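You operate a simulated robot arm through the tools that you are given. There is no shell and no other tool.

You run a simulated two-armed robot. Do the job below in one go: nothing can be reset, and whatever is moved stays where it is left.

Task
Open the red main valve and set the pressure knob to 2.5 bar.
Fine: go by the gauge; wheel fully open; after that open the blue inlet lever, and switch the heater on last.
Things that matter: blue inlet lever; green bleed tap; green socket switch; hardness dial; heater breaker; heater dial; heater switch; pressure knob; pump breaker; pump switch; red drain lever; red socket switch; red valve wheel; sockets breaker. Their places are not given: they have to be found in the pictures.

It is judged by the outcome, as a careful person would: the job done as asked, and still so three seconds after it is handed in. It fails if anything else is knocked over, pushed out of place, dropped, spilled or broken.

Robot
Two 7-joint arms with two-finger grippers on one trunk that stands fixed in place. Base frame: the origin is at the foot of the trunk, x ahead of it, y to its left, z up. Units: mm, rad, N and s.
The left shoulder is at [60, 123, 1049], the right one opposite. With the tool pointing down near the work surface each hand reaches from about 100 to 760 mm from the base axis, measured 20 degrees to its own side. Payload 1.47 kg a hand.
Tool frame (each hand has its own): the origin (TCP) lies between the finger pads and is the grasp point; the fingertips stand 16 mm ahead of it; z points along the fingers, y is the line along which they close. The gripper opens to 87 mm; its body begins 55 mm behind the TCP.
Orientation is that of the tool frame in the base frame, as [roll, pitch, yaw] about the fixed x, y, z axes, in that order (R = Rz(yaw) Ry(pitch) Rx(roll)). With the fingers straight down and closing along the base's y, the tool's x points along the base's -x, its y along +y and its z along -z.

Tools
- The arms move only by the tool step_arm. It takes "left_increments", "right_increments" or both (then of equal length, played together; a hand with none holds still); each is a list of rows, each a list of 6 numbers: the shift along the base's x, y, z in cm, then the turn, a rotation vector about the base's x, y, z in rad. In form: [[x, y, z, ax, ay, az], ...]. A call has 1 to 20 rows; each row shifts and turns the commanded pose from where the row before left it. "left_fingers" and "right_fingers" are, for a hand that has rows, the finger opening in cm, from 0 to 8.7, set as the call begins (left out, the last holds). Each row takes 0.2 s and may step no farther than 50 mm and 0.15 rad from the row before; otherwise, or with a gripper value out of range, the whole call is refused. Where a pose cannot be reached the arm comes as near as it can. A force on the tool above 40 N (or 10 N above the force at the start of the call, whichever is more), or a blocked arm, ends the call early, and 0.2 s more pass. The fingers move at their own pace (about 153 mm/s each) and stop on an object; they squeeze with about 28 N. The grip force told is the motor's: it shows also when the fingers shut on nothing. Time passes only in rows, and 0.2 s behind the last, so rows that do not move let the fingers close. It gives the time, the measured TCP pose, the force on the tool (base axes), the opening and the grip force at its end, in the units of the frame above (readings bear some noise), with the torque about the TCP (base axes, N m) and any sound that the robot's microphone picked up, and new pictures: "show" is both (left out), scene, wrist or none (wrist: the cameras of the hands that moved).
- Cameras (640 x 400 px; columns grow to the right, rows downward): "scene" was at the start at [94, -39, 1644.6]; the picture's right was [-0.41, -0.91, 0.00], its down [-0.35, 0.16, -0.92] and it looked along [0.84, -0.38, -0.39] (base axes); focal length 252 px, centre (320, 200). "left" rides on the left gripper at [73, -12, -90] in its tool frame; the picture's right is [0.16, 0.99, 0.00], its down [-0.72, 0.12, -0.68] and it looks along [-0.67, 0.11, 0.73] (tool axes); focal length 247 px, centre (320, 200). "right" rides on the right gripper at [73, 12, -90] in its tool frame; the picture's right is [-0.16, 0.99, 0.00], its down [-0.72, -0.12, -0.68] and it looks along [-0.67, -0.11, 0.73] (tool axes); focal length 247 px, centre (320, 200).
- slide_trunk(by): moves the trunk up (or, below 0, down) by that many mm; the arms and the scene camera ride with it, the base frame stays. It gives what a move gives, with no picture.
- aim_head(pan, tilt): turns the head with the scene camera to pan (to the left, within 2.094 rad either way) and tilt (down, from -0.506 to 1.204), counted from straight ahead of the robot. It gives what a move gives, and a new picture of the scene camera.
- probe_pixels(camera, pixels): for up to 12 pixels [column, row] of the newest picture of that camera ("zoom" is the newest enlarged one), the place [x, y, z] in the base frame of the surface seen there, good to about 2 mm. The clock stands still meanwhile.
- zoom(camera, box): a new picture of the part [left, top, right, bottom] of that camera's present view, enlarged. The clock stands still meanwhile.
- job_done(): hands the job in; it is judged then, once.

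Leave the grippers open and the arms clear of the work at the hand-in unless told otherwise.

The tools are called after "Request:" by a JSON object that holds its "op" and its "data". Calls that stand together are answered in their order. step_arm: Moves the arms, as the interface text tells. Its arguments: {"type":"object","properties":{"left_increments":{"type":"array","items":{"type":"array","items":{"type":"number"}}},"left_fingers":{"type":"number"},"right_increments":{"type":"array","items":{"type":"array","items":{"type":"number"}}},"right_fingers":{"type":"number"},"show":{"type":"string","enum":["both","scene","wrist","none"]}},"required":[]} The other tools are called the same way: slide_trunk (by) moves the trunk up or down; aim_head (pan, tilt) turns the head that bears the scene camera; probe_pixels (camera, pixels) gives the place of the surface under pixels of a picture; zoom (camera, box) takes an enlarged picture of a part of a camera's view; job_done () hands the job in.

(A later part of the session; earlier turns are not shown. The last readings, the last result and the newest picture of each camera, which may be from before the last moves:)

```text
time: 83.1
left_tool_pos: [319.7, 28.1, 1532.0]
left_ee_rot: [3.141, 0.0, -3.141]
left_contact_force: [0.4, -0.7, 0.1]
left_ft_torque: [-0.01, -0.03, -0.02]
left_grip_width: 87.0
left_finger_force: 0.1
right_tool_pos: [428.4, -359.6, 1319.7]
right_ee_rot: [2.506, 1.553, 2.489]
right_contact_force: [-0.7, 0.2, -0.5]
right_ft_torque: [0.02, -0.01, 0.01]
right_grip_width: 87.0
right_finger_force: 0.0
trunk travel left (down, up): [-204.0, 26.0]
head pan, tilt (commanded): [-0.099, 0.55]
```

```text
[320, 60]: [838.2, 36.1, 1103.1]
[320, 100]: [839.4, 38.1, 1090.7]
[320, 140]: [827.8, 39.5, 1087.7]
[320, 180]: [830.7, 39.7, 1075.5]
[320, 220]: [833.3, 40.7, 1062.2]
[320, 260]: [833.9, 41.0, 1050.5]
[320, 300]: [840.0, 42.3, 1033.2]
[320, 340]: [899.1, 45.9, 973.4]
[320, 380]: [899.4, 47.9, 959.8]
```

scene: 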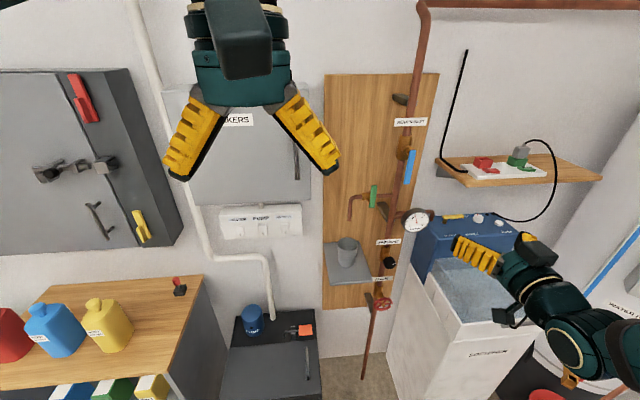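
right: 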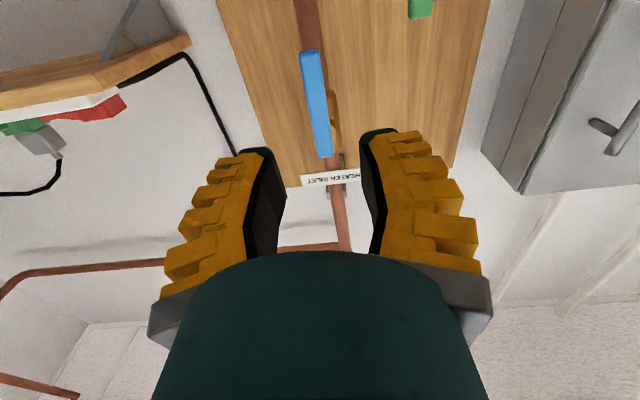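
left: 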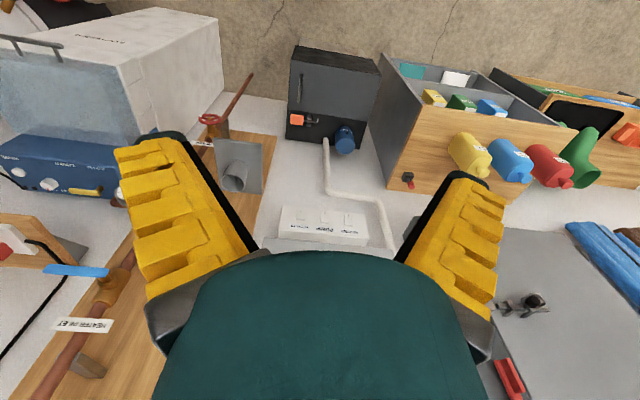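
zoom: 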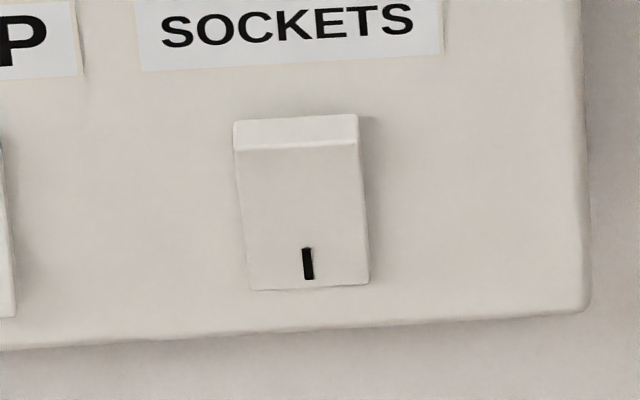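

HEATER's lower half stands proud (x≈828 vs 832 on top): it is off, and pressing the lower "I" half (y≈205, z≈1048) turns it on; SOCKETS is the opposite (on). I bring the left hand down, pitched to point forward, fingers closed, to about (540,205,1150).

Request:
{"op": "step_arm", "data": {"left_increments": [[1.83, 1.49, -3.18, 0, -0.1309, 0], [1.83, 1.49, -3.18, 0, -0.1309, 0], [1.83, 1.49, -3.18, 0, -0.1309, 0], [1.83, 1.49, -3.18, 0, -0.1309, 0], [1.83, 1.49, -3.18, 0, -0.1309, 0], [1.83, 1.49, -3.18, 0, -0.1309, 0], [1.83, 1.49, -3.18, 0, -0.1309, 0], [1.83, 1.49, -3.18, 0, -0.1309, 0], [1.83, 1.49, -3.18, 0, -0.1309, 0], [1.83, 1.49, -3.18, 0, -0.1309, 0], [1.83, 1.49, -3.18, 0, -0.1309, 0], [1.83, 1.49, -3.18, 0, -0.1309, 0]], "left_fingers": 0, "show": "both"}}

```text
time: 85.7
left_tool_pos: [516.0, 168.0, 1195.2]
left_ee_rot: [3.02, 1.294, 2.994]
left_contact_force: [0.2, 0.4, 0.1]
left_ft_torque: [0.04, 0.02, -0.02]
left_grip_width: 0.0
left_finger_force: 28.2
left hand out of reach, approached as far as the arm can: row 10, 11, 12
right_tool_pos: [428.7, -358.3, 1317.7]
right_ee_rot: [2.56, 1.554, 2.543]
right_contact_force: [0.0, -0.1, -0.5]
right_ft_torque: [-0.01, -0.01, -0.03]
right_grip_width: 86.9
right_finger_force: 0.1
trunk travel left (down, up): [-204.0, 26.0]
head pan, tilt (commanded): [-0.099, 0.55]
```

scene: 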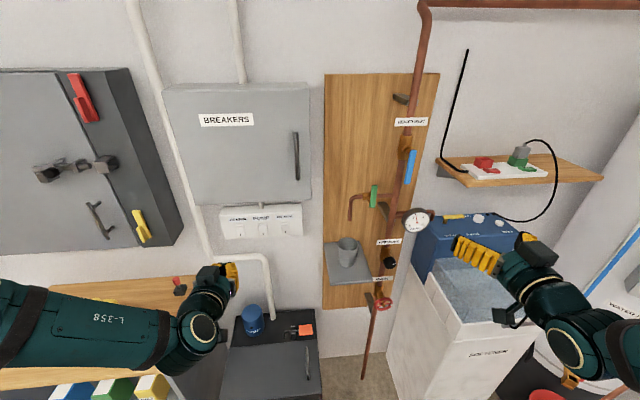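
left: 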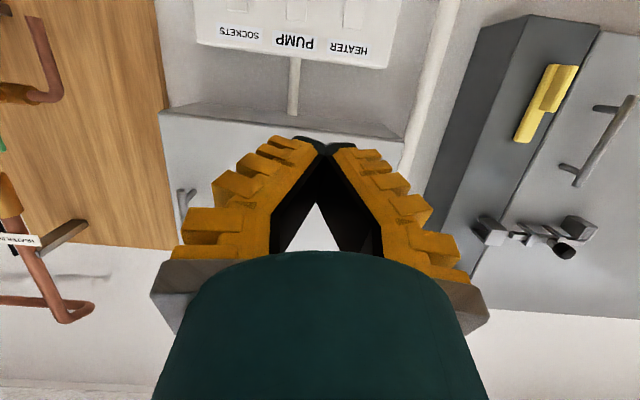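

The left hand stopped short (reach limit on the way), at (516,168,1195), pitched 1.29. I check its elbow's clearance.

Request:
{"op": "probe_pixels", "data": {"camera": "scene", "pixels": [[20, 320], [80, 320], [150, 330], [205, 330], [215, 290], [232, 275], [5, 350], [170, 290], [60, 285], [100, 360]]}}

Request:
{"op": "aim_head", "data": {"pan": 0.5, "tilt": 0.75}}

```text
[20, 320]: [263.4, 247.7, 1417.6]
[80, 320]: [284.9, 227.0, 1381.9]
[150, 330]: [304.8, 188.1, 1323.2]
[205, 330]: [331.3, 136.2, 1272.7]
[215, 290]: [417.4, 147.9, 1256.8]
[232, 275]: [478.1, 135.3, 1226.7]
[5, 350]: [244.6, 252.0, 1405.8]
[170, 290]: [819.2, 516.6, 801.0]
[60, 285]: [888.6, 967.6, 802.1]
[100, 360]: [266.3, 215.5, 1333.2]
```

```text
time: 86.7
left_tool_pos: [514.4, 166.5, 1195.0]
left_ee_rot: [3.012, 1.294, 2.991]
left_contact_force: [-0.6, -0.3, -0.1]
left_ft_torque: [-0.02, -0.01, 0.03]
left_grip_width: 0.2
left_finger_force: 28.1
right_tool_pos: [427.4, -359.8, 1318.0]
right_ee_rot: [2.487, 1.552, 2.471]
right_contact_force: [-1.2, -0.8, 0.4]
right_ft_torque: [-0.01, -0.04, -0.02]
right_grip_width: 86.8
right_finger_force: 0.0
trunk travel left (down, up): [-204.0, 26.0]
head pan, tilt (commanded): [0.499, 0.75]
```

scene: 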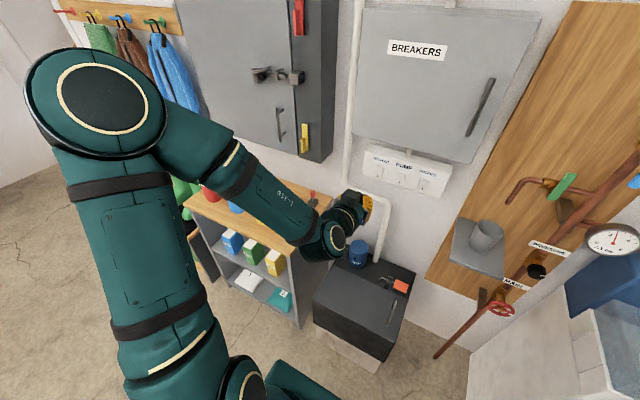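

The elbow is high and clear. I finish the pitch and move on toward (640,205,1060).

Request:
{"op": "step_arm", "data": {"left_increments": [[1.0, 0.5, -2.2, 0, 0, 0], [1.0, 0.5, -2.2, 0, 0, 0], [1.5, 0.5, -2.2, 0, -0.05, 0], [2.0, 0.5, -2.2, 0, -0.05, 0], [2.0, 0.6, -2.2, 0, -0.05, 0], [2.5, 0.6, -1.5, 0, -0.06, 0], [2.5, 0.6, -1.0, 0, -0.064, 0]], "left_fingers": 0, "show": "both"}}

```text
time: 88.3
left_tool_pos: [546.9, 194.5, 1149.6]
left_ee_rot: [3.032, 1.296, 2.997]
left_contact_force: [1.2, 0.4, 0.4]
left_ft_torque: [-0.01, -0.02, -0.07]
left_grip_width: 0.0
left_finger_force: 28.1
left hand out of reach, approached as far as the arm can: row 3, 4, 5, 6, 7
right_tool_pos: [429.2, -356.5, 1319.6]
right_ee_rot: [2.668, 1.556, 2.652]
right_contact_force: [1.1, 0.2, 0.3]
right_ft_torque: [0.05, 0.01, -0.06]
right_grip_width: 86.9
right_finger_force: 0.0
trunk travel left (down, up): [-204.0, 26.0]
head pan, tilt (commanded): [0.499, 0.75]
```

scene: 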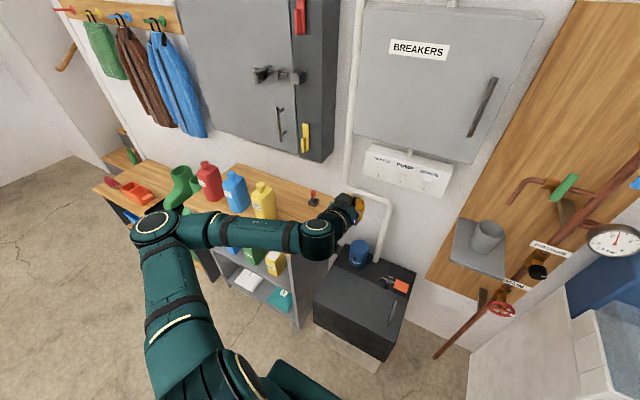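
left: 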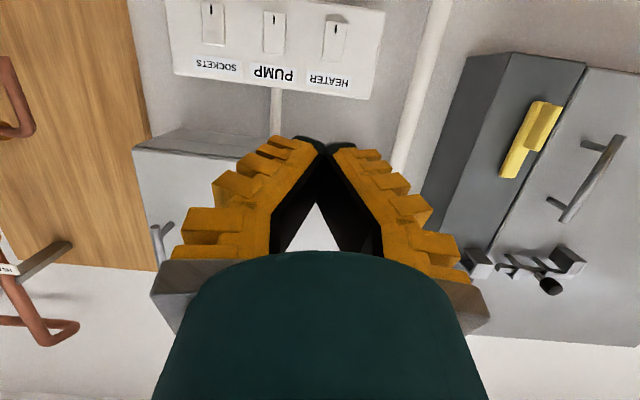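

The wrist is limited to about 1.30 rad of pitch here (pointing forward, 0.27 rad down), which is good enough to press. I use pure translations now toward (700,203,1070).

Request:
{"op": "step_arm", "data": {"left_increments": [[1.9, 0.1, -1.0, 0, 0, 0], [1.9, 0.1, -1.0, 0, 0, 0], [1.9, 0.1, -1.0, 0, 0, 0], [1.9, 0.1, -1.0, 0, 0, 0]], "left_fingers": 0, "show": "both"}}

Request:
{"op": "probe_pixels", "data": {"camera": "scene", "pixels": [[155, 225], [200, 225], [260, 235], [320, 235], [350, 210]]}}

```text
time: 89.3
left_tool_pos: [546.3, 192.3, 1150.7]
left_ee_rot: [3.021, 1.297, 2.987]
left_contact_force: [-0.6, 0.7, 0.3]
left_ft_torque: [-0.02, 0.02, 0.01]
left_grip_width: 0.0
left_finger_force: 28.1
left hand out of reach, approached as far as the arm can: row 1, 2, 3, 4
right_tool_pos: [427.5, -358.4, 1318.6]
right_ee_rot: [2.501, 1.552, 2.487]
right_contact_force: [-0.9, 0.1, 0.3]
right_ft_torque: [-0.02, 0.01, 0.01]
right_grip_width: 87.0
right_finger_force: 0.1
trunk travel left (down, up): [-204.0, 26.0]
head pan, tilt (commanded): [0.499, 0.75]
```

scene: 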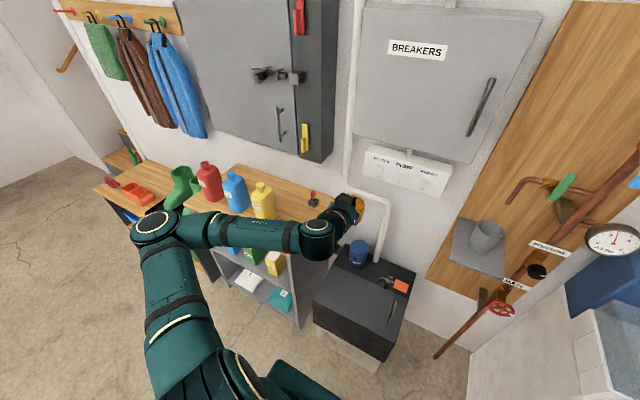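
left: 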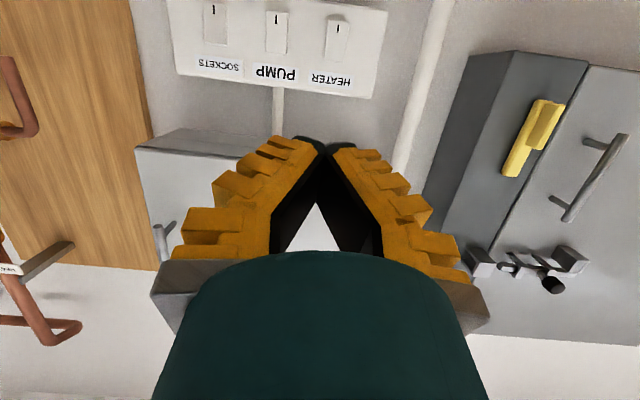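

```text
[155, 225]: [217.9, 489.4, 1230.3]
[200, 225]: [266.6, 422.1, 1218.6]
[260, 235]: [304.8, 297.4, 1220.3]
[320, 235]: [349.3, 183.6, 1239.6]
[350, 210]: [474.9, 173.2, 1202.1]
```

The left arm is stuck at a wrist limit with its elbow swung out. I undo: go back up to a pose mirroring the right hand's start (about (300,260,1532), fingers down), so as to repeat the path that worked on the right.

Request:
{"op": "step_arm", "data": {"left_increments": [[-2.2, 0.6, 3.4, 0, 0.1296, 0], [-2.2, 0.6, 3.4, 0, 0.1296, 0], [-2.2, 0.6, 3.4, 0, 0.1296, 0], [-2.2, 0.6, 3.4, 0, 0.1296, 0], [-2.2, 0.6, 3.4, 0, 0.1296, 0], [-2.2, 0.6, 3.4, 0, 0.1296, 0], [-2.2, 0.6, 3.4, 0, 0.1296, 0], [-2.2, 0.6, 3.4, 0, 0.1296, 0], [-2.2, 0.6, 3.4, 0, 0.1296, 0], [-2.2, 0.6, 3.4, 0, 0.1296, 0]], "left_fingers": 0, "show": "both"}}

```text
time: 91.5
left_tool_pos: [323.4, 245.8, 1495.0]
left_ee_rot: [-3.117, 0.005, 3.097]
left_contact_force: [-0.6, -1.6, -0.5]
left_ft_torque: [0.12, -0.05, -0.02]
left_grip_width: 0.0
left_finger_force: 27.7
right_tool_pos: [424.1, -363.8, 1317.9]
right_ee_rot: [2.258, 1.554, 2.241]
right_contact_force: [-0.4, -1.4, 0.0]
right_ft_torque: [0.03, 0.03, 0.08]
right_grip_width: 86.8
right_finger_force: 0.1
trunk travel left (down, up): [-204.0, 26.0]
head pan, tilt (commanded): [0.499, 0.75]
```

scene: 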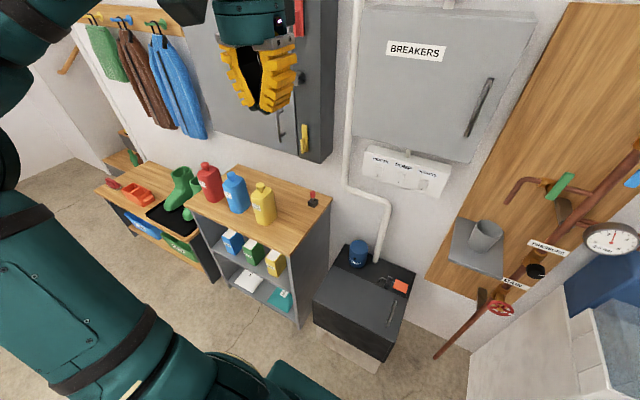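
left: 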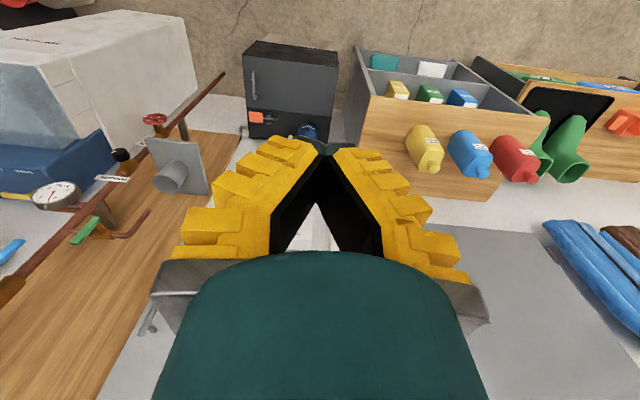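

Back at a mirrored start. Now I repeat the path that worked on the right side, mirrored.

Request:
{"op": "step_arm", "data": {"left_increments": [[1.8, 0.7, -3.5, 0, -0.1428, 0], [1.8, 0.7, -3.5, 0, -0.1428, 0], [1.8, 0.7, -3.5, 0, -0.1428, 0], [1.8, 0.7, -3.5, 0, -0.1428, 0], [1.8, 0.7, -3.5, 0, -0.1428, 0], [1.8, 0.7, -3.5, 0, -0.1428, 0], [1.8, 0.7, -3.5, 0, -0.1428, 0], [1.8, 0.7, -3.5, 0, -0.1428, 0], [1.8, 0.7, -3.5, 0, -0.1428, 0], [1.8, 0.7, -3.5, 0, -0.1428, 0], [1.8, 0.7, -3.5, 0, -0.1428, 0]], "left_fingers": 0, "show": "both"}}

```text
time: 93.9
left_tool_pos: [526.7, 332.3, 1106.1]
left_ee_rot: [1.485, 1.524, 1.455]
left_contact_force: [0.0, 0.4, 0.4]
left_ft_torque: [-0.01, 0.01, 0.0]
left_grip_width: 0.1
left_finger_force: 28.3
right_tool_pos: [428.8, -360.0, 1316.3]
right_ee_rot: [2.515, 1.554, 2.499]
right_contact_force: [-1.1, -0.7, -0.1]
right_ft_torque: [-0.03, 0.0, -0.02]
right_grip_width: 86.9
right_finger_force: 0.1
trunk travel left (down, up): [-204.0, 26.0]
head pan, tilt (commanded): [0.499, 0.75]
```

scene: 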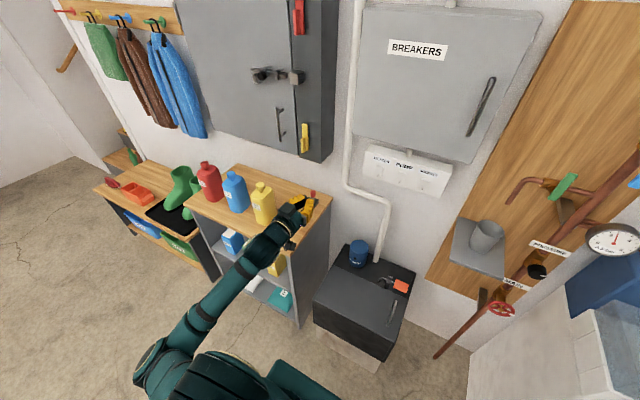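
left: 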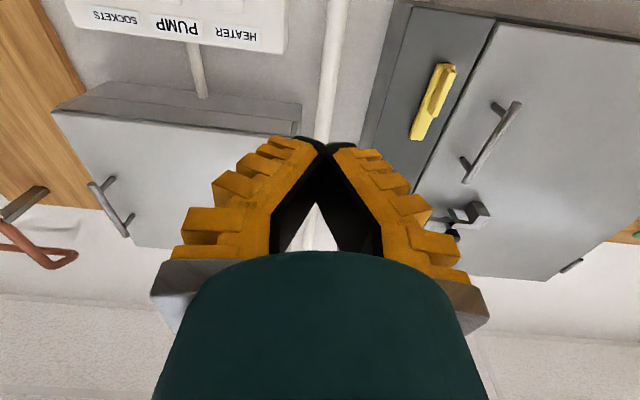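

It worked: hand at (527,332,1106) pointing forward. I check the elbow and the bottles' clearance.

Request:
{"op": "probe_pixels", "data": {"camera": "scene", "pixels": [[165, 370], [205, 310], [250, 265], [290, 220], [262, 190], [235, 180], [207, 170], [180, 175], [313, 195], [310, 205]]}}

```text
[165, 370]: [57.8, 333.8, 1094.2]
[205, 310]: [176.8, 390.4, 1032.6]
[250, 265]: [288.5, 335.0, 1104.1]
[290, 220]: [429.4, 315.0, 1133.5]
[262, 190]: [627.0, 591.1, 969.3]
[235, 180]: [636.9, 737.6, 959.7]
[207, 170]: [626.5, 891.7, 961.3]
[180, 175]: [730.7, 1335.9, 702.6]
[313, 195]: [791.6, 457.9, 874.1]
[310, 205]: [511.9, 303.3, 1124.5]
```

All clear (elbow at x≈60–180, z≈1030–1100). I move across to (700,205,1050) in front of the HEATER switch.

Request:
{"op": "step_arm", "data": {"left_increments": [[1.5, -2.1, -0.8, 0, 0, 0], [2.0, -2.1, -0.8, 0, 0, 0], [2.5, -2.1, -0.8, 0, 0, 0], [2.8, -2.1, -0.8, 0, 0, 0], [2.8, -2.1, -0.8, 0, 0, 0], [2.8, -2.2, -0.8, 0, 0, 0], [2.8, 0, -0.8, 0, 0, 0]], "left_fingers": 0, "show": "both"}}

```text
time: 95.5
left_tool_pos: [696.0, 316.5, 1116.5]
left_ee_rot: [1.606, 1.529, 1.567]
left_contact_force: [-0.2, -0.5, -0.9]
left_ft_torque: [-0.01, -0.02, 0.01]
left_grip_width: 0.0
left_finger_force: 27.7
left hand out of reach, approached as far as the arm can: row 1, 2, 3, 4, 5, 6, 7
right_tool_pos: [428.4, -359.5, 1318.3]
right_ee_rot: [2.529, 1.553, 2.51]
right_contact_force: [0.4, 0.3, 0.3]
right_ft_torque: [0.0, 0.03, -0.01]
right_grip_width: 86.9
right_finger_force: 0.1
trunk travel left (down, up): [-204.0, 26.0]
head pan, tilt (commanded): [0.499, 0.75]
```

scene: 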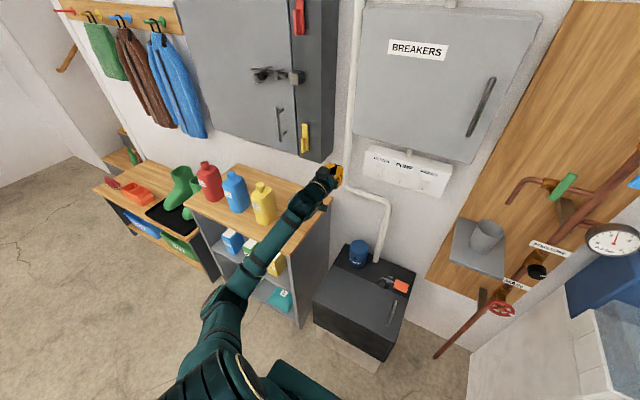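
left: 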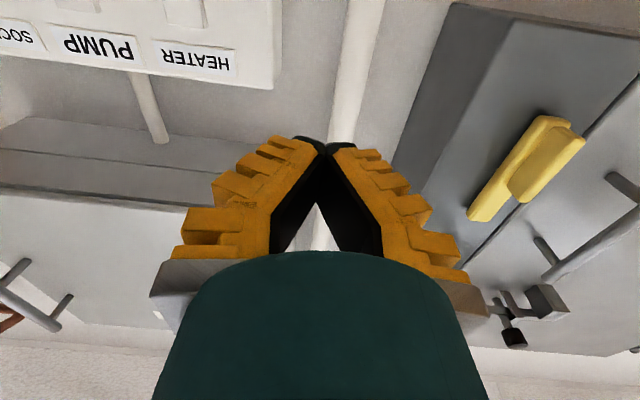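

The arm advanced in x but can't go right/down in this posture. On the right hand the middle of the roll range gave the most freedom; I back off slightly and roll the left hand by +1.4 rad to free it.

Request:
{"op": "step_arm", "data": {"left_increments": [[-1.0, 0, 0, 0.14, 0, 0], [-1.0, 0, 0, 0.14, 0, 0], [-1.0, 0, 0, 0.14, 0, 0], [-1.0, 0, 0, 0.14, 0, 0], [-1.0, 0, 0, 0.14, 0, 0], [-1.0, 0, 0, 0.14, 0, 0], [0, 0, 0, 0.14, 0, 0], [0, 0, 0, 0.14, 0, 0], [0, 0, 0, 0.14, 0, 0], [0, 0, 0, 0.14, 0, 0]], "left_fingers": 0, "show": "both"}}

```text
time: 97.7
left_tool_pos: [635.4, 322.0, 1121.5]
left_ee_rot: [1.603, 0.128, 1.561]
left_contact_force: [0.7, 0.2, 0.1]
left_ft_torque: [0.01, -0.01, -0.02]
left_grip_width: 0.0
left_finger_force: 27.7
left hand out of reach, approached as far as the arm can: row 10
right_tool_pos: [427.1, -359.4, 1319.0]
right_ee_rot: [2.507, 1.554, 2.489]
right_contact_force: [-0.2, 1.2, -0.3]
right_ft_torque: [0.0, 0.01, 0.01]
right_grip_width: 86.9
right_finger_force: 0.1
trunk travel left (down, up): [-204.0, 26.0]
head pan, tilt (commanded): [0.499, 0.75]
```

scene: 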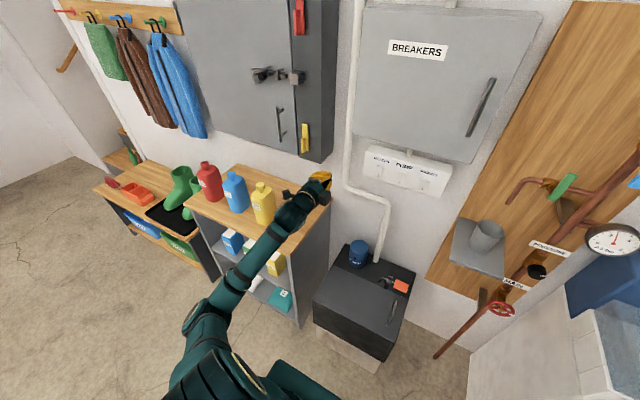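
left: 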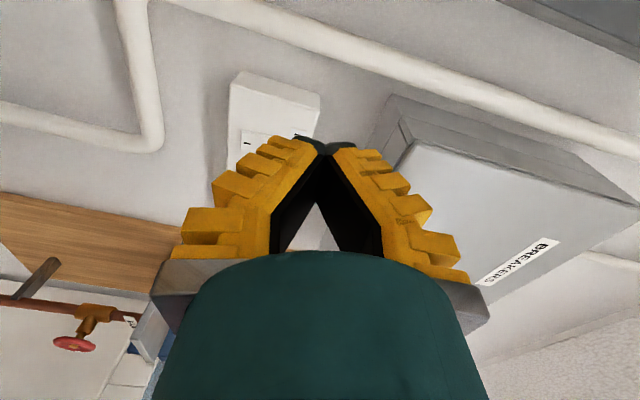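

I test moving right (−y) from this roll.

Request:
{"op": "step_arm", "data": {"left_increments": [[0, -1.5, 0, 0, 0, 0], [0, -1.5, 0, 0, 0, 0], [0, -1.5, 0, 0, 0, 0]], "left_fingers": 0, "show": "scene"}}

```text
time: 98.5
left_tool_pos: [635.7, 308.8, 1141.4]
left_ee_rot: [1.603, 0.13, 1.561]
left_contact_force: [-0.3, -0.6, -0.2]
left_ft_torque: [0.0, 0.01, -0.02]
left_grip_width: 0.1
left_finger_force: 28.3
left hand out of reach, approached as far as the arm can: row 1, 2, 3
right_tool_pos: [428.5, -359.1, 1317.8]
right_ee_rot: [2.503, 1.552, 2.484]
right_contact_force: [0.4, -0.5, -0.6]
right_ft_torque: [0.0, 0.02, -0.01]
right_grip_width: 87.1
right_finger_force: 0.0
trunk travel left (down, up): [-204.0, 26.0]
head pan, tilt (commanded): [0.499, 0.75]
```

scene: 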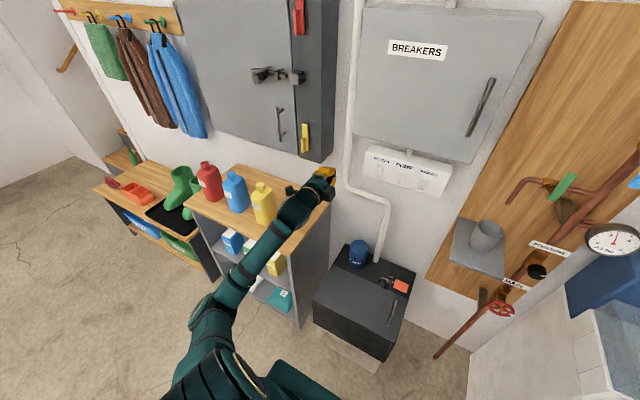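

In this elbow-low posture the left arm is at a shoulder limit. I roll back and retreat the left hand to regroup.

Request:
{"op": "step_arm", "data": {"left_increments": [[-1.0, 0.2, -0.3, -0.14, 0, 0], [-1.0, 0.2, -0.3, -0.14, 0, 0], [-1.0, 0.2, -0.3, -0.14, 0, 0], [-1.0, 0.2, -0.3, -0.14, 0, 0], [-1.0, 0.2, -0.3, -0.14, 0, 0], [-1.0, 0.2, -0.3, -0.14, 0, 0], [-1.0, 0.2, -0.3, -0.14, 0, 0], [-1.0, 0.2, -0.3, -0.14, 0, 0], [-1.0, 0.2, -0.3, -0.14, 0, 0], [-1.0, 0.2, -0.3, -0.14, 0, 0]], "left_fingers": 0, "show": "none"}}

Request:
{"op": "step_arm", "data": {"left_increments": [[-1.8, -0.7, 3.5, 0, 0.1428, 0], [-1.8, -0.7, 3.5, 0, 0.1428, 0], [-1.8, -0.7, 3.5, 0, 0.1428, 0], [-1.8, -0.7, 3.5, 0, 0.1428, 0], [-1.8, -0.7, 3.5, 0, 0.1428, 0], [-1.8, -0.7, 3.5, 0, 0.1428, 0], [-1.8, -0.7, 3.5, 0, 0.1428, 0], [-1.8, -0.7, 3.5, 0, 0.1428, 0], [-1.8, -0.7, 3.5, 0, 0.1428, 0], [-1.8, -0.7, 3.5, 0, 0.1428, 0], [-1.8, -0.7, 3.5, 0, 0.1428, 0]], "left_fingers": 0, "show": "scene"}}

```text
time: 100.7
left_tool_pos: [535.7, 330.0, 1110.6]
left_ee_rot: [1.508, 1.531, 1.479]
left_contact_force: [1.0, -1.3, -0.5]
left_ft_torque: [0.01, -0.01, 0.0]
left_grip_width: 0.0
left_finger_force: 28.0
right_tool_pos: [427.4, -359.3, 1318.4]
right_ee_rot: [2.503, 1.557, 2.487]
right_contact_force: [-0.2, 0.2, -0.8]
right_ft_torque: [0.01, -0.01, 0.02]
right_grip_width: 86.9
right_finger_force: 0.0
trunk travel left (down, up): [-204.0, 26.0]
head pan, tilt (commanded): [0.499, 0.75]
```

```text
time: 103.1
left_tool_pos: [335.1, 246.6, 1499.1]
left_ee_rot: [-3.116, 0.002, 3.098]
left_contact_force: [-1.0, -1.8, 0.1]
left_ft_torque: [0.09, -0.07, -0.03]
left_grip_width: 0.0
left_finger_force: 28.2
right_tool_pos: [425.6, -363.0, 1318.7]
right_ee_rot: [2.296, 1.551, 2.28]
right_contact_force: [-0.1, -0.3, 1.1]
right_ft_torque: [0.0, -0.04, 0.0]
right_grip_width: 87.0
right_finger_force: 0.0
trunk travel left (down, up): [-204.0, 26.0]
head pan, tilt (commanded): [0.499, 0.75]
```

scene: 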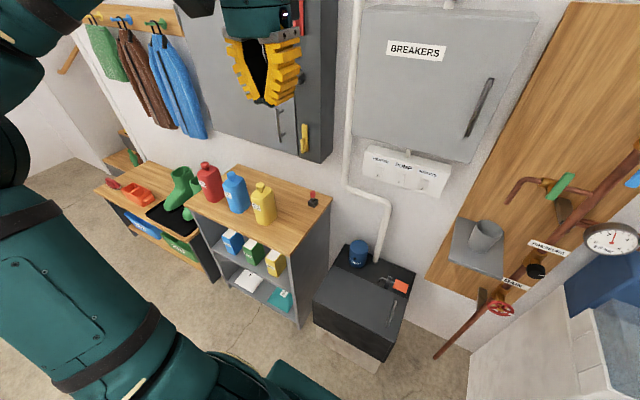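

I probe where the left upper arm and elbow are now.

Request:
{"op": "probe_pixels", "data": {"camera": "scene", "pixels": [[50, 270], [10, 150], [20, 60], [50, 20], [130, 340], [200, 385], [10, 200], [5, 110]]}}

Request:
{"op": "aim_head", "data": {"pan": 1.2, "tilt": 0.4}}

```text
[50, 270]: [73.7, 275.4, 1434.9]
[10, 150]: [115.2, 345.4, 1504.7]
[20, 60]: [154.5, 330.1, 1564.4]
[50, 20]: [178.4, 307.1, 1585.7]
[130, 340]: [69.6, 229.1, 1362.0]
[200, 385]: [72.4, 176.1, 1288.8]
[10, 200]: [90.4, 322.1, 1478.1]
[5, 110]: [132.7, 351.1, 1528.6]
```

```text
time: 104.1
left_tool_pos: [339.7, 251.3, 1496.0]
left_ee_rot: [-3.113, 0.005, 3.1]
left_contact_force: [0.5, 0.2, 0.0]
left_ft_torque: [0.01, -0.01, 0.01]
left_grip_width: 0.0
left_finger_force: 27.7
right_tool_pos: [428.1, -359.4, 1318.4]
right_ee_rot: [2.538, 1.553, 2.521]
right_contact_force: [-0.1, 0.6, 0.3]
right_ft_torque: [-0.02, -0.03, 0.01]
right_grip_width: 86.9
right_finger_force: 0.1
trunk travel left (down, up): [-204.0, 26.0]
head pan, tilt (commanded): [1.201, 0.4]
```

scene: 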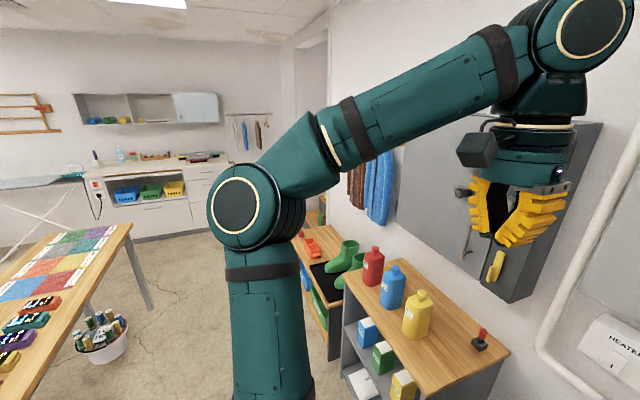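

The left elbow is up-left here (z≈1500), good. I'll mirror the right hand's present well-behaved pose: pitch forward while descending only to z≈1320 at y≈360.

Request:
{"op": "step_arm", "data": {"left_increments": [[0.86, 1.0, -1.6, 0, -0.1428, 0], [0.86, 1.0, -1.6, 0, -0.1428, 0], [0.86, 1.0, -1.6, 0, -0.1428, 0], [0.86, 1.0, -1.6, 0, -0.1428, 0], [0.86, 1.0, -1.6, 0, -0.1428, 0], [0.86, 1.0, -1.6, 0, -0.1428, 0], [0.86, 1.0, -1.6, 0, -0.1428, 0], [0.86, 1.0, -1.6, 0, -0.1428, 0], [0.86, 1.0, -1.6, 0, -0.1428, 0], [0.86, 1.0, -1.6, 0, -0.1428, 0], [0.86, 1.0, -1.6, 0, -0.1428, 0]], "left_fingers": 0, "show": "scene"}}

```text
time: 106.5
left_tool_pos: [435.0, 363.6, 1320.3]
left_ee_rot: [1.475, 1.527, 1.445]
left_contact_force: [0.2, 0.5, 0.3]
left_ft_torque: [0.0, 0.0, -0.05]
left_grip_width: 0.0
left_finger_force: 28.1
right_tool_pos: [429.1, -360.0, 1318.8]
right_ee_rot: [2.542, 1.554, 2.526]
right_contact_force: [0.3, 0.8, 0.1]
right_ft_torque: [-0.01, -0.03, -0.03]
right_grip_width: 87.1
right_finger_force: 0.1
trunk travel left (down, up): [-204.0, 26.0]
head pan, tilt (commanded): [1.201, 0.4]
```

scene: 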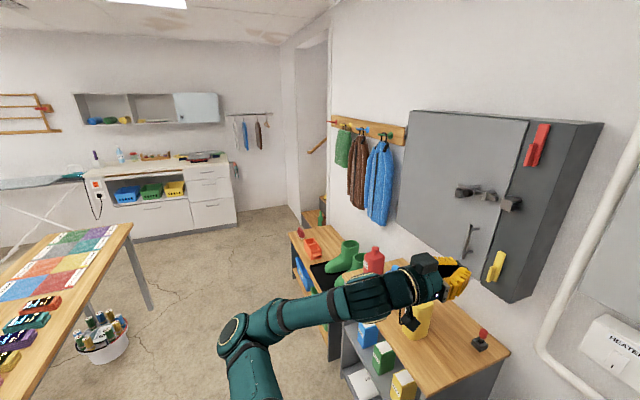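

Reached (435,364,1320) with no limit. I probe the elbow.

Request:
{"op": "probe_pixels", "data": {"camera": "scene", "pixels": [[235, 340], [250, 380], [300, 310], [360, 295], [400, 285], [430, 280]]}}

Request:
{"op": "aim_head", "data": {"pan": -0.9, "tilt": 0.5}}

```text
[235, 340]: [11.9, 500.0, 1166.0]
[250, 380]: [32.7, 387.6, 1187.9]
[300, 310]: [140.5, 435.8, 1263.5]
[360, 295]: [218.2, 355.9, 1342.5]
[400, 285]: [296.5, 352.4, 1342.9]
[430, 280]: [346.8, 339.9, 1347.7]
```

```text
time: 108.5
left_tool_pos: [433.9, 361.5, 1320.9]
left_ee_rot: [1.533, 1.529, 1.509]
left_contact_force: [-0.1, 0.7, 0.3]
left_ft_torque: [-0.02, 0.0, 0.0]
left_grip_width: 0.2
left_finger_force: 27.9
right_tool_pos: [427.9, -359.6, 1317.8]
right_ee_rot: [2.51, 1.553, 2.492]
right_contact_force: [-0.2, 0.0, 1.2]
right_ft_torque: [0.05, 0.02, 0.03]
right_grip_width: 86.7
right_finger_force: 0.1
trunk travel left (down, up): [-204.0, 26.0]
head pan, tilt (commanded): [-0.901, 0.499]
```

scene: 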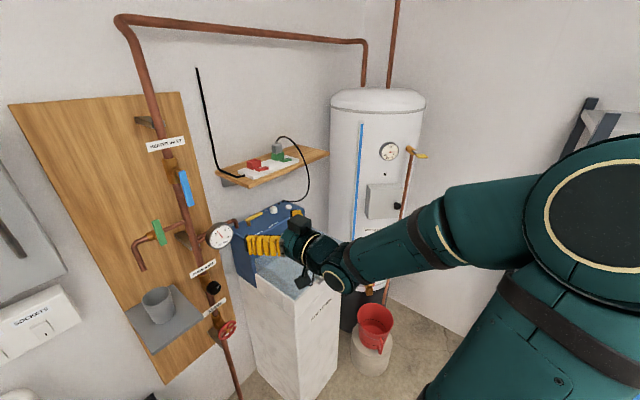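

The left arm sits in an awkward elbow-low branch. The right arm is in a good elbow-up posture and the switch at (830,205,1050) is within its length, so I'll try the right hand: close its fingers and bring it across to about (520,-150,1150), turning it slightly left (yaw).

Request:
{"op": "step_arm", "data": {"right_increments": [[1.1, 2.6, -2.1, 0, 0, 0.04], [1.1, 2.6, -2.1, 0, 0, 0.04], [1.1, 2.6, -2.1, 0, 0, 0.04], [1.1, 2.6, -2.1, 0, 0, 0.04], [1.1, 2.6, -2.1, 0, 0, 0.04], [1.1, 2.6, -2.1, 0, 0, 0.04], [1.1, 2.6, -2.1, 0, 0, 0.04], [1.1, 2.6, -2.1, 0, 0, 0.04]], "right_fingers": 0, "show": "both"}}

```text
time: 110.3
left_tool_pos: [433.9, 361.9, 1320.9]
left_ee_rot: [1.529, 1.529, 1.5]
left_contact_force: [0.4, 0.6, 0.1]
left_ft_torque: [0.0, 0.0, -0.02]
left_grip_width: 0.1
left_finger_force: 28.6
right_tool_pos: [536.3, -165.3, 1159.3]
right_ee_rot: [2.531, 1.555, 2.833]
right_contact_force: [0.5, 0.4, -1.1]
right_ft_torque: [-0.04, -0.01, 0.01]
right_grip_width: 0.0
right_finger_force: 28.3
right hand out of reach, approached as far as the arm can: row 1, 2, 3
trunk travel left (down, up): [-204.0, 26.0]
head pan, tilt (commanded): [-0.901, 0.499]
```

scene: 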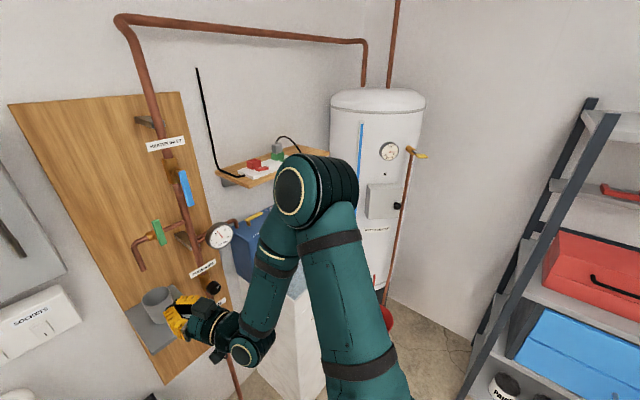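
right: 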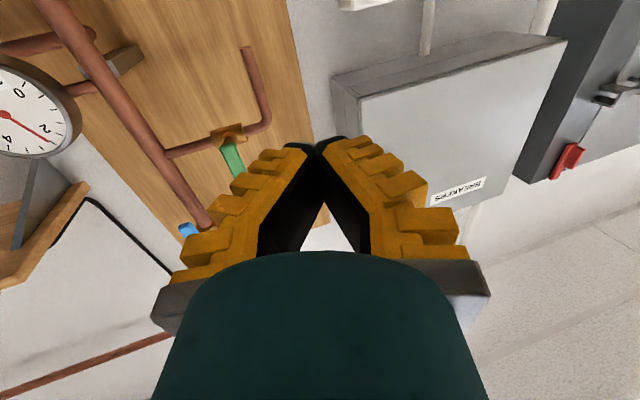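

It moves well now. I turn the head back toward the switch plate and continue to about (640,50,1080).

Request:
{"op": "step_arm", "data": {"right_increments": [[1.0, 2.7, -1.0, 0, 0, 0], [1.0, 2.7, -1.0, 0, 0, 0], [1.0, 2.7, -1.0, 0, 0, 0], [1.0, 2.7, -1.0, 0, 0, 0], [1.0, 2.7, -1.0, 0, 0, 0], [1.0, 2.7, -1.0, 0, 0, 0], [1.0, 2.7, -1.0, 0, 0, 0], [1.0, 2.7, -1.0, 0, 0, 0]], "right_fingers": 0, "show": "none"}}

Request:
{"op": "aim_head", "data": {"pan": 0.0, "tilt": 0.6}}

```text
time: 112.1
left_tool_pos: [433.7, 363.8, 1319.9]
left_ee_rot: [1.519, 1.529, 1.488]
left_contact_force: [1.2, 0.2, -0.7]
left_ft_torque: [0.0, 0.0, -0.02]
left_grip_width: 0.1
left_finger_force: 28.3
right_tool_pos: [615.8, 51.2, 1079.1]
right_ee_rot: [2.489, 1.554, 2.792]
right_contact_force: [-0.4, 0.5, -0.8]
right_ft_torque: [-0.01, 0.0, 0.01]
right_grip_width: 0.0
right_finger_force: 27.5
trunk travel left (down, up): [-204.0, 26.0]
head pan, tilt (commanded): [-0.901, 0.499]
```

```text
time: 113.3
left_tool_pos: [432.7, 362.7, 1320.6]
left_ee_rot: [1.515, 1.529, 1.486]
left_contact_force: [1.1, 0.0, 0.5]
left_ft_torque: [0.03, -0.01, 0.0]
left_grip_width: 0.0
left_finger_force: 27.9
right_tool_pos: [615.1, 50.0, 1080.0]
right_ee_rot: [2.508, 1.553, 2.811]
right_contact_force: [0.3, 0.3, 0.3]
right_ft_torque: [0.0, -0.02, -0.03]
right_grip_width: 0.2
right_finger_force: 27.8
trunk travel left (down, up): [-204.0, 26.0]
head pan, tilt (commanded): [0.0, 0.6]
```

scene: 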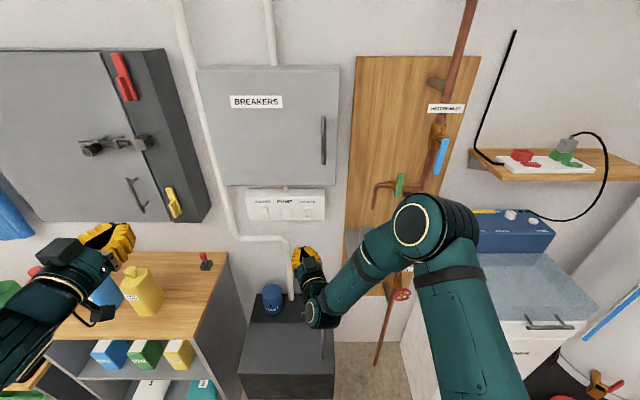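

Right hand at (615,50,1080), no limit. I continue to about (720,203,1052), in front of the HEATER rocker.

Request:
{"op": "step_arm", "data": {"right_increments": [[1.0, 2.55, -0.5, 0, 0, 0], [1.0, 2.55, -0.5, 0, 0, 0], [1.5, 2.55, -0.5, 0, 0, 0], [1.5, 2.55, -0.5, 0, 0, 0], [2.0, 2.55, -0.4, 0, 0, 0], [2.0, 2.55, -0.4, 0, 0, 0]], "right_fingers": 0, "show": "both"}}

```text
time: 114.7
left_tool_pos: [433.8, 362.3, 1320.5]
left_ee_rot: [1.518, 1.53, 1.492]
left_contact_force: [0.0, -0.1, 0.3]
left_ft_torque: [-0.03, 0.0, -0.02]
left_grip_width: 0.0
left_finger_force: 28.3
right_tool_pos: [706.2, 200.2, 1050.0]
right_ee_rot: [2.597, 1.554, 2.898]
right_contact_force: [0.3, -0.2, 1.1]
right_ft_torque: [-0.02, -0.01, 0.0]
right_grip_width: 0.2
right_finger_force: 27.8
trunk travel left (down, up): [-204.0, 26.0]
head pan, tilt (commanded): [0.0, 0.6]
```

scene: 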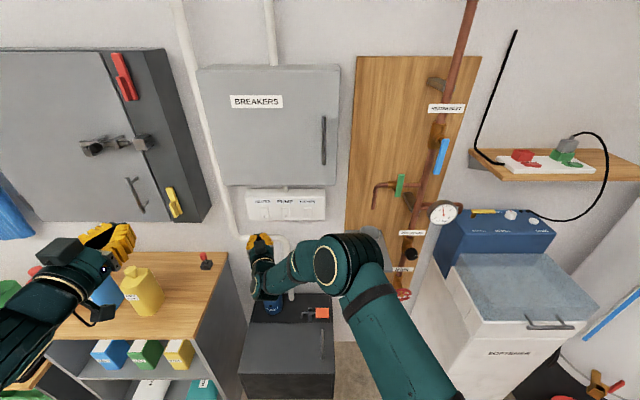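
right: 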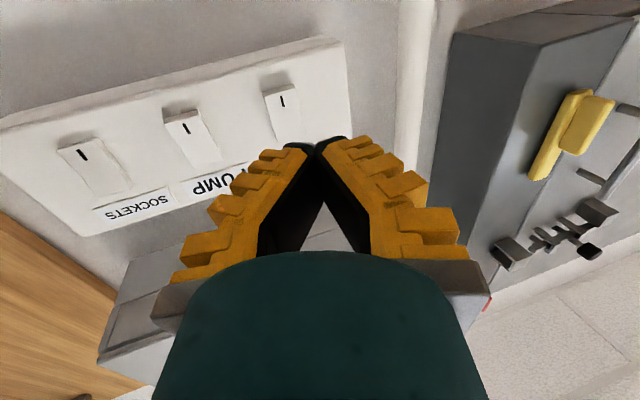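

The right hand is in front of the HEATER rocker. I probe the rocker in the wrist view and check the elbow's place relative to the cup shelf.

Request:
{"op": "probe_pixels", "data": {"camera": "right", "pixels": [[272, 92], [285, 90], [278, 105], [284, 120], [288, 135], [293, 110], [296, 130], [240, 110], [330, 80]]}}

Request:
{"op": "probe_pixels", "data": {"camera": "scene", "pixels": [[340, 265], [365, 240], [300, 265], [262, 275], [375, 260], [330, 290], [258, 242]]}}

Request:
{"op": "zoom", "data": {"camera": "right", "box": [220, 50, 360, 160]}}

```text
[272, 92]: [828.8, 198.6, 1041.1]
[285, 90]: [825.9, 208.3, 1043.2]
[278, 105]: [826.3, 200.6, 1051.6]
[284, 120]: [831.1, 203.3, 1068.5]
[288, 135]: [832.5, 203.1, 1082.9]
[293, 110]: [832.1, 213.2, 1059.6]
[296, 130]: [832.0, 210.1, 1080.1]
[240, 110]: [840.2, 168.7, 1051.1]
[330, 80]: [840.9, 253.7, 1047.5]
```

```text
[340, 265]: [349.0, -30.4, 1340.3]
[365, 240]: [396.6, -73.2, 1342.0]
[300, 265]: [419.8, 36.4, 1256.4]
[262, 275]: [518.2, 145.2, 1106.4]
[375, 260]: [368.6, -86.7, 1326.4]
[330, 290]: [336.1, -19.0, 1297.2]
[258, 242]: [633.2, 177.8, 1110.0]
```

```text
3.64 times, centred on (290, 105) of right
```

zoom: 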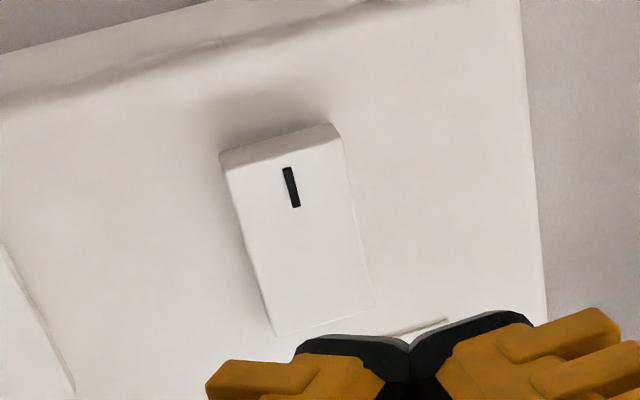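

Elbow is clear (x≈370, z≈1340). Because of the yaw, the right fingertip's corner leads; I shift +14 mm in y so that it lands on the rocker's lower half (y≈203, z≈1046), and approach to about 15 mm short.

Request:
{"op": "step_arm", "data": {"right_increments": [[2.0, 0.7, -0.2, 0, 0, 0], [2.0, 0.7, -0.2, 0, 0, 0], [2.0, 0, 0, 0, 0, 0], [1.5, 0, 0, 0, 0, 0], [0.8, 0, 0, 0, 0, 0], [0, 0, 0, 0, 0, 0]], "right_fingers": 0, "show": "both"}}

Request:
{"op": "zoom", "data": {"camera": "scene", "box": [220, 180, 340, 260]}}

Request:
{"op": "zoom", "data": {"camera": "right", "box": [220, 60, 420, 190]}}

```text
time: 116.1
left_tool_pos: [434.1, 362.4, 1321.3]
left_ee_rot: [1.51, 1.527, 1.481]
left_contact_force: [-0.1, 0.1, -0.6]
left_ft_torque: [0.02, 0.01, 0.02]
left_grip_width: 0.0
left_finger_force: 28.0
right_tool_pos: [789.5, 215.4, 1046.5]
right_ee_rot: [2.515, 1.554, 2.815]
right_contact_force: [0.6, 0.5, 0.1]
right_ft_torque: [0.02, -0.01, 0.02]
right_grip_width: 0.0
right_finger_force: 27.8
trunk travel left (down, up): [-204.0, 26.0]
head pan, tilt (commanded): [0.0, 0.6]
```

scene: 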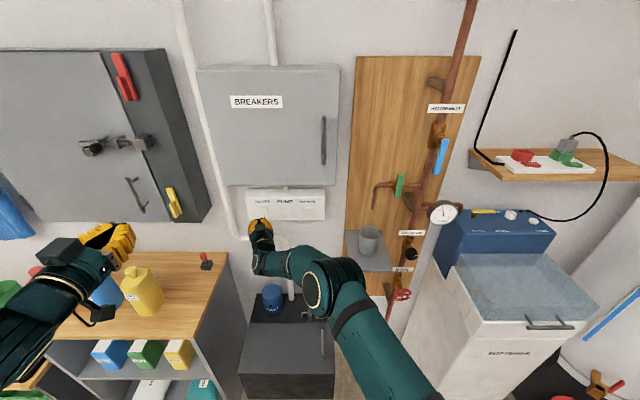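
right: 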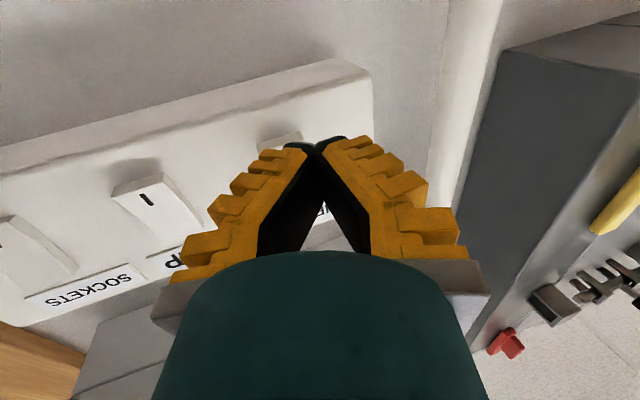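

```text
5.00 times, centred on (280, 220) of scene
```

zoom: 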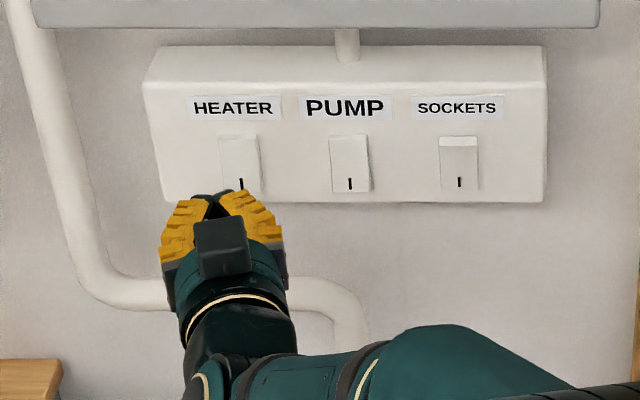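

```text
3.08 times, centred on (320, 125) of right
```

zoom: 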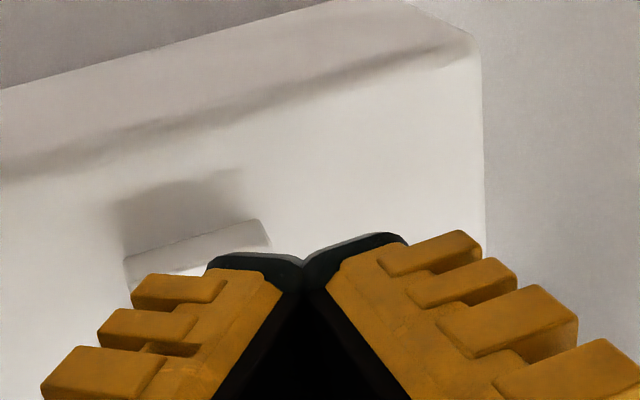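

Aligned in numbers (leading corner y≈204, z≈1046). I press slowly in 3 mm rows.

Request:
{"op": "step_arm", "data": {"right_increments": [[0.4, 0, 0, 0, 0, 0], [0.4, 0, 0, 0, 0, 0], [0.4, 0, 0, 0, 0, 0], [0.3, 0, 0, 0, 0, 0], [0.3, 0, 0, 0, 0, 0], [0.2, 0, 0, 0, 0, 0]], "right_fingers": 0, "show": "both"}}

Request:
{"op": "zoom", "data": {"camera": "scene", "box": [220, 180, 340, 260]}}

```text
time: 117.5
left_tool_pos: [432.8, 361.9, 1321.3]
left_ee_rot: [1.512, 1.529, 1.482]
left_contact_force: [0.2, 0.1, 1.0]
left_ft_torque: [0.06, -0.03, -0.03]
left_grip_width: 0.1
left_finger_force: 27.9
right_tool_pos: [808.3, 216.3, 1047.0]
right_ee_rot: [2.525, 1.553, 2.829]
right_contact_force: [-0.3, 0.0, 0.2]
right_ft_torque: [0.0, 0.0, 0.0]
right_grip_width: 0.1
right_finger_force: 27.6
trunk travel left (down, up): [-204.0, 26.0]
head pan, tilt (commanded): [0.0, 0.6]
```

scene: 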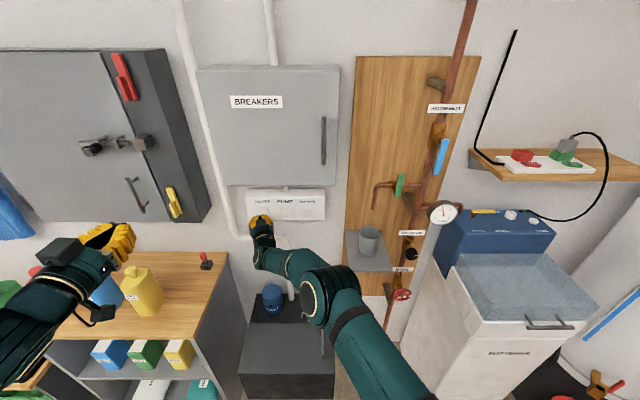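
right: 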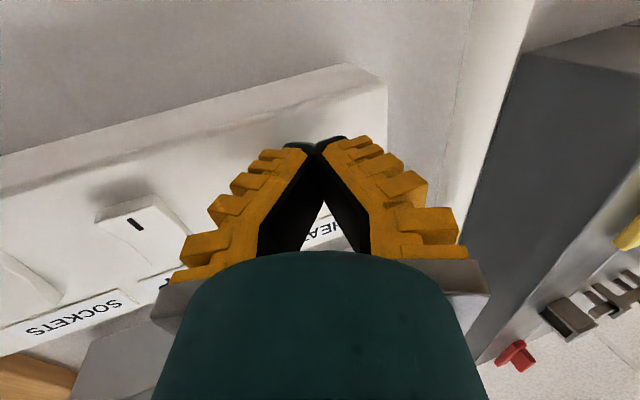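

```text
5.00 times, centred on (280, 220) of scene
```

zoom: 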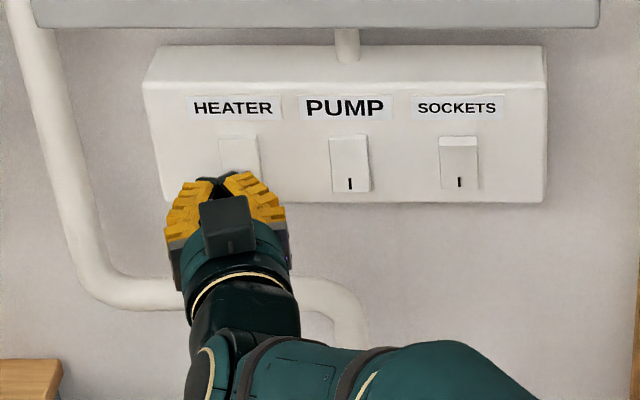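

No contact yet (TCP x 808). I continue in 2 mm rows.

Request:
{"op": "step_arm", "data": {"right_increments": [[0.2, 0, 0, 0, 0, 0], [0.2, 0, 0, 0, 0, 0], [0.2, 0, 0, 0, 0, 0], [0, 0, 0, 0, 0, 0]], "right_fingers": 0, "show": "wrist"}}

Request:
{"op": "zoom", "data": {"camera": "right", "box": [220, 80, 420, 210]}}

```text
time: 118.5
left_tool_pos: [432.3, 362.4, 1321.2]
left_ee_rot: [1.498, 1.528, 1.467]
left_contact_force: [-0.5, -1.6, -0.1]
left_ft_torque: [-0.01, -0.01, 0.0]
left_grip_width: 0.0
left_finger_force: 27.5
right_tool_pos: [812.7, 216.8, 1047.4]
right_ee_rot: [2.593, 1.554, 2.897]
right_contact_force: [-11.5, 2.0, -5.3]
right_ft_torque: [0.05, -0.09, -0.17]
right_grip_width: 0.0
right_finger_force: 27.6
trunk travel left (down, up): [-204.0, 26.0]
head pan, tilt (commanded): [0.0, 0.6]
```

right: 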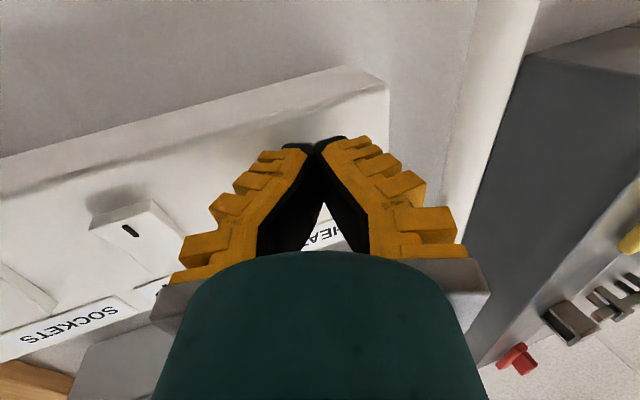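

```text
3.08 times, centred on (320, 145) of right
```

zoom: 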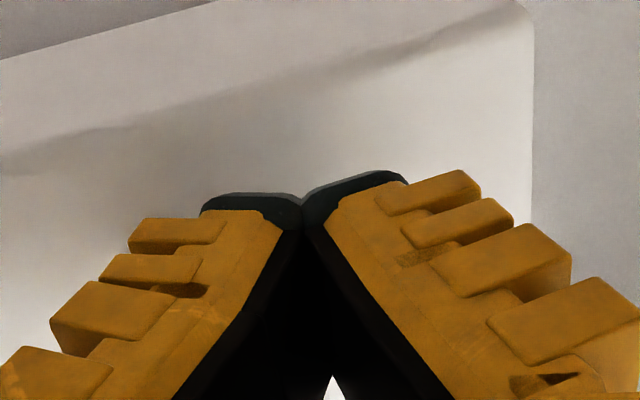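

Contact now: −11.5 N. I look whether the rocker has flipped.

Request:
{"op": "zoom", "data": {"camera": "scene", "box": [240, 190, 300, 230]}}

Request:
{"op": "probe_pixels", "data": {"camera": "zoom", "pixels": [[205, 180], [205, 190], [205, 200], [205, 215], [225, 195], [410, 190], [410, 220]]}}

```text
10.00 times, centred on (270, 210) of scene
```

zoom: 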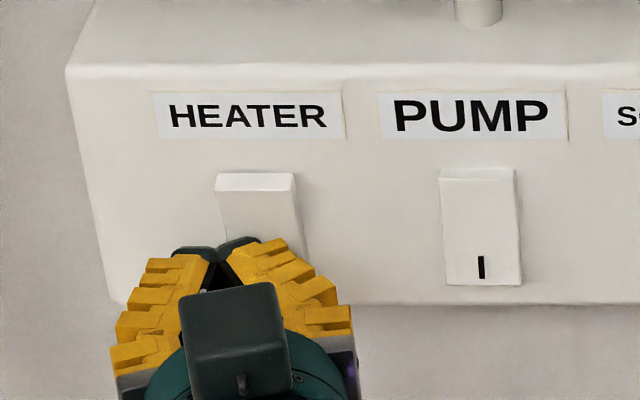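

```text
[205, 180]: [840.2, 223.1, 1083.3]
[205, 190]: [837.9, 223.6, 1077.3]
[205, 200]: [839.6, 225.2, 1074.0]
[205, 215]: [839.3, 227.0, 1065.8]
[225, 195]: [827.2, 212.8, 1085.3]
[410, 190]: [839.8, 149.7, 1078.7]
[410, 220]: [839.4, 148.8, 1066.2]
```

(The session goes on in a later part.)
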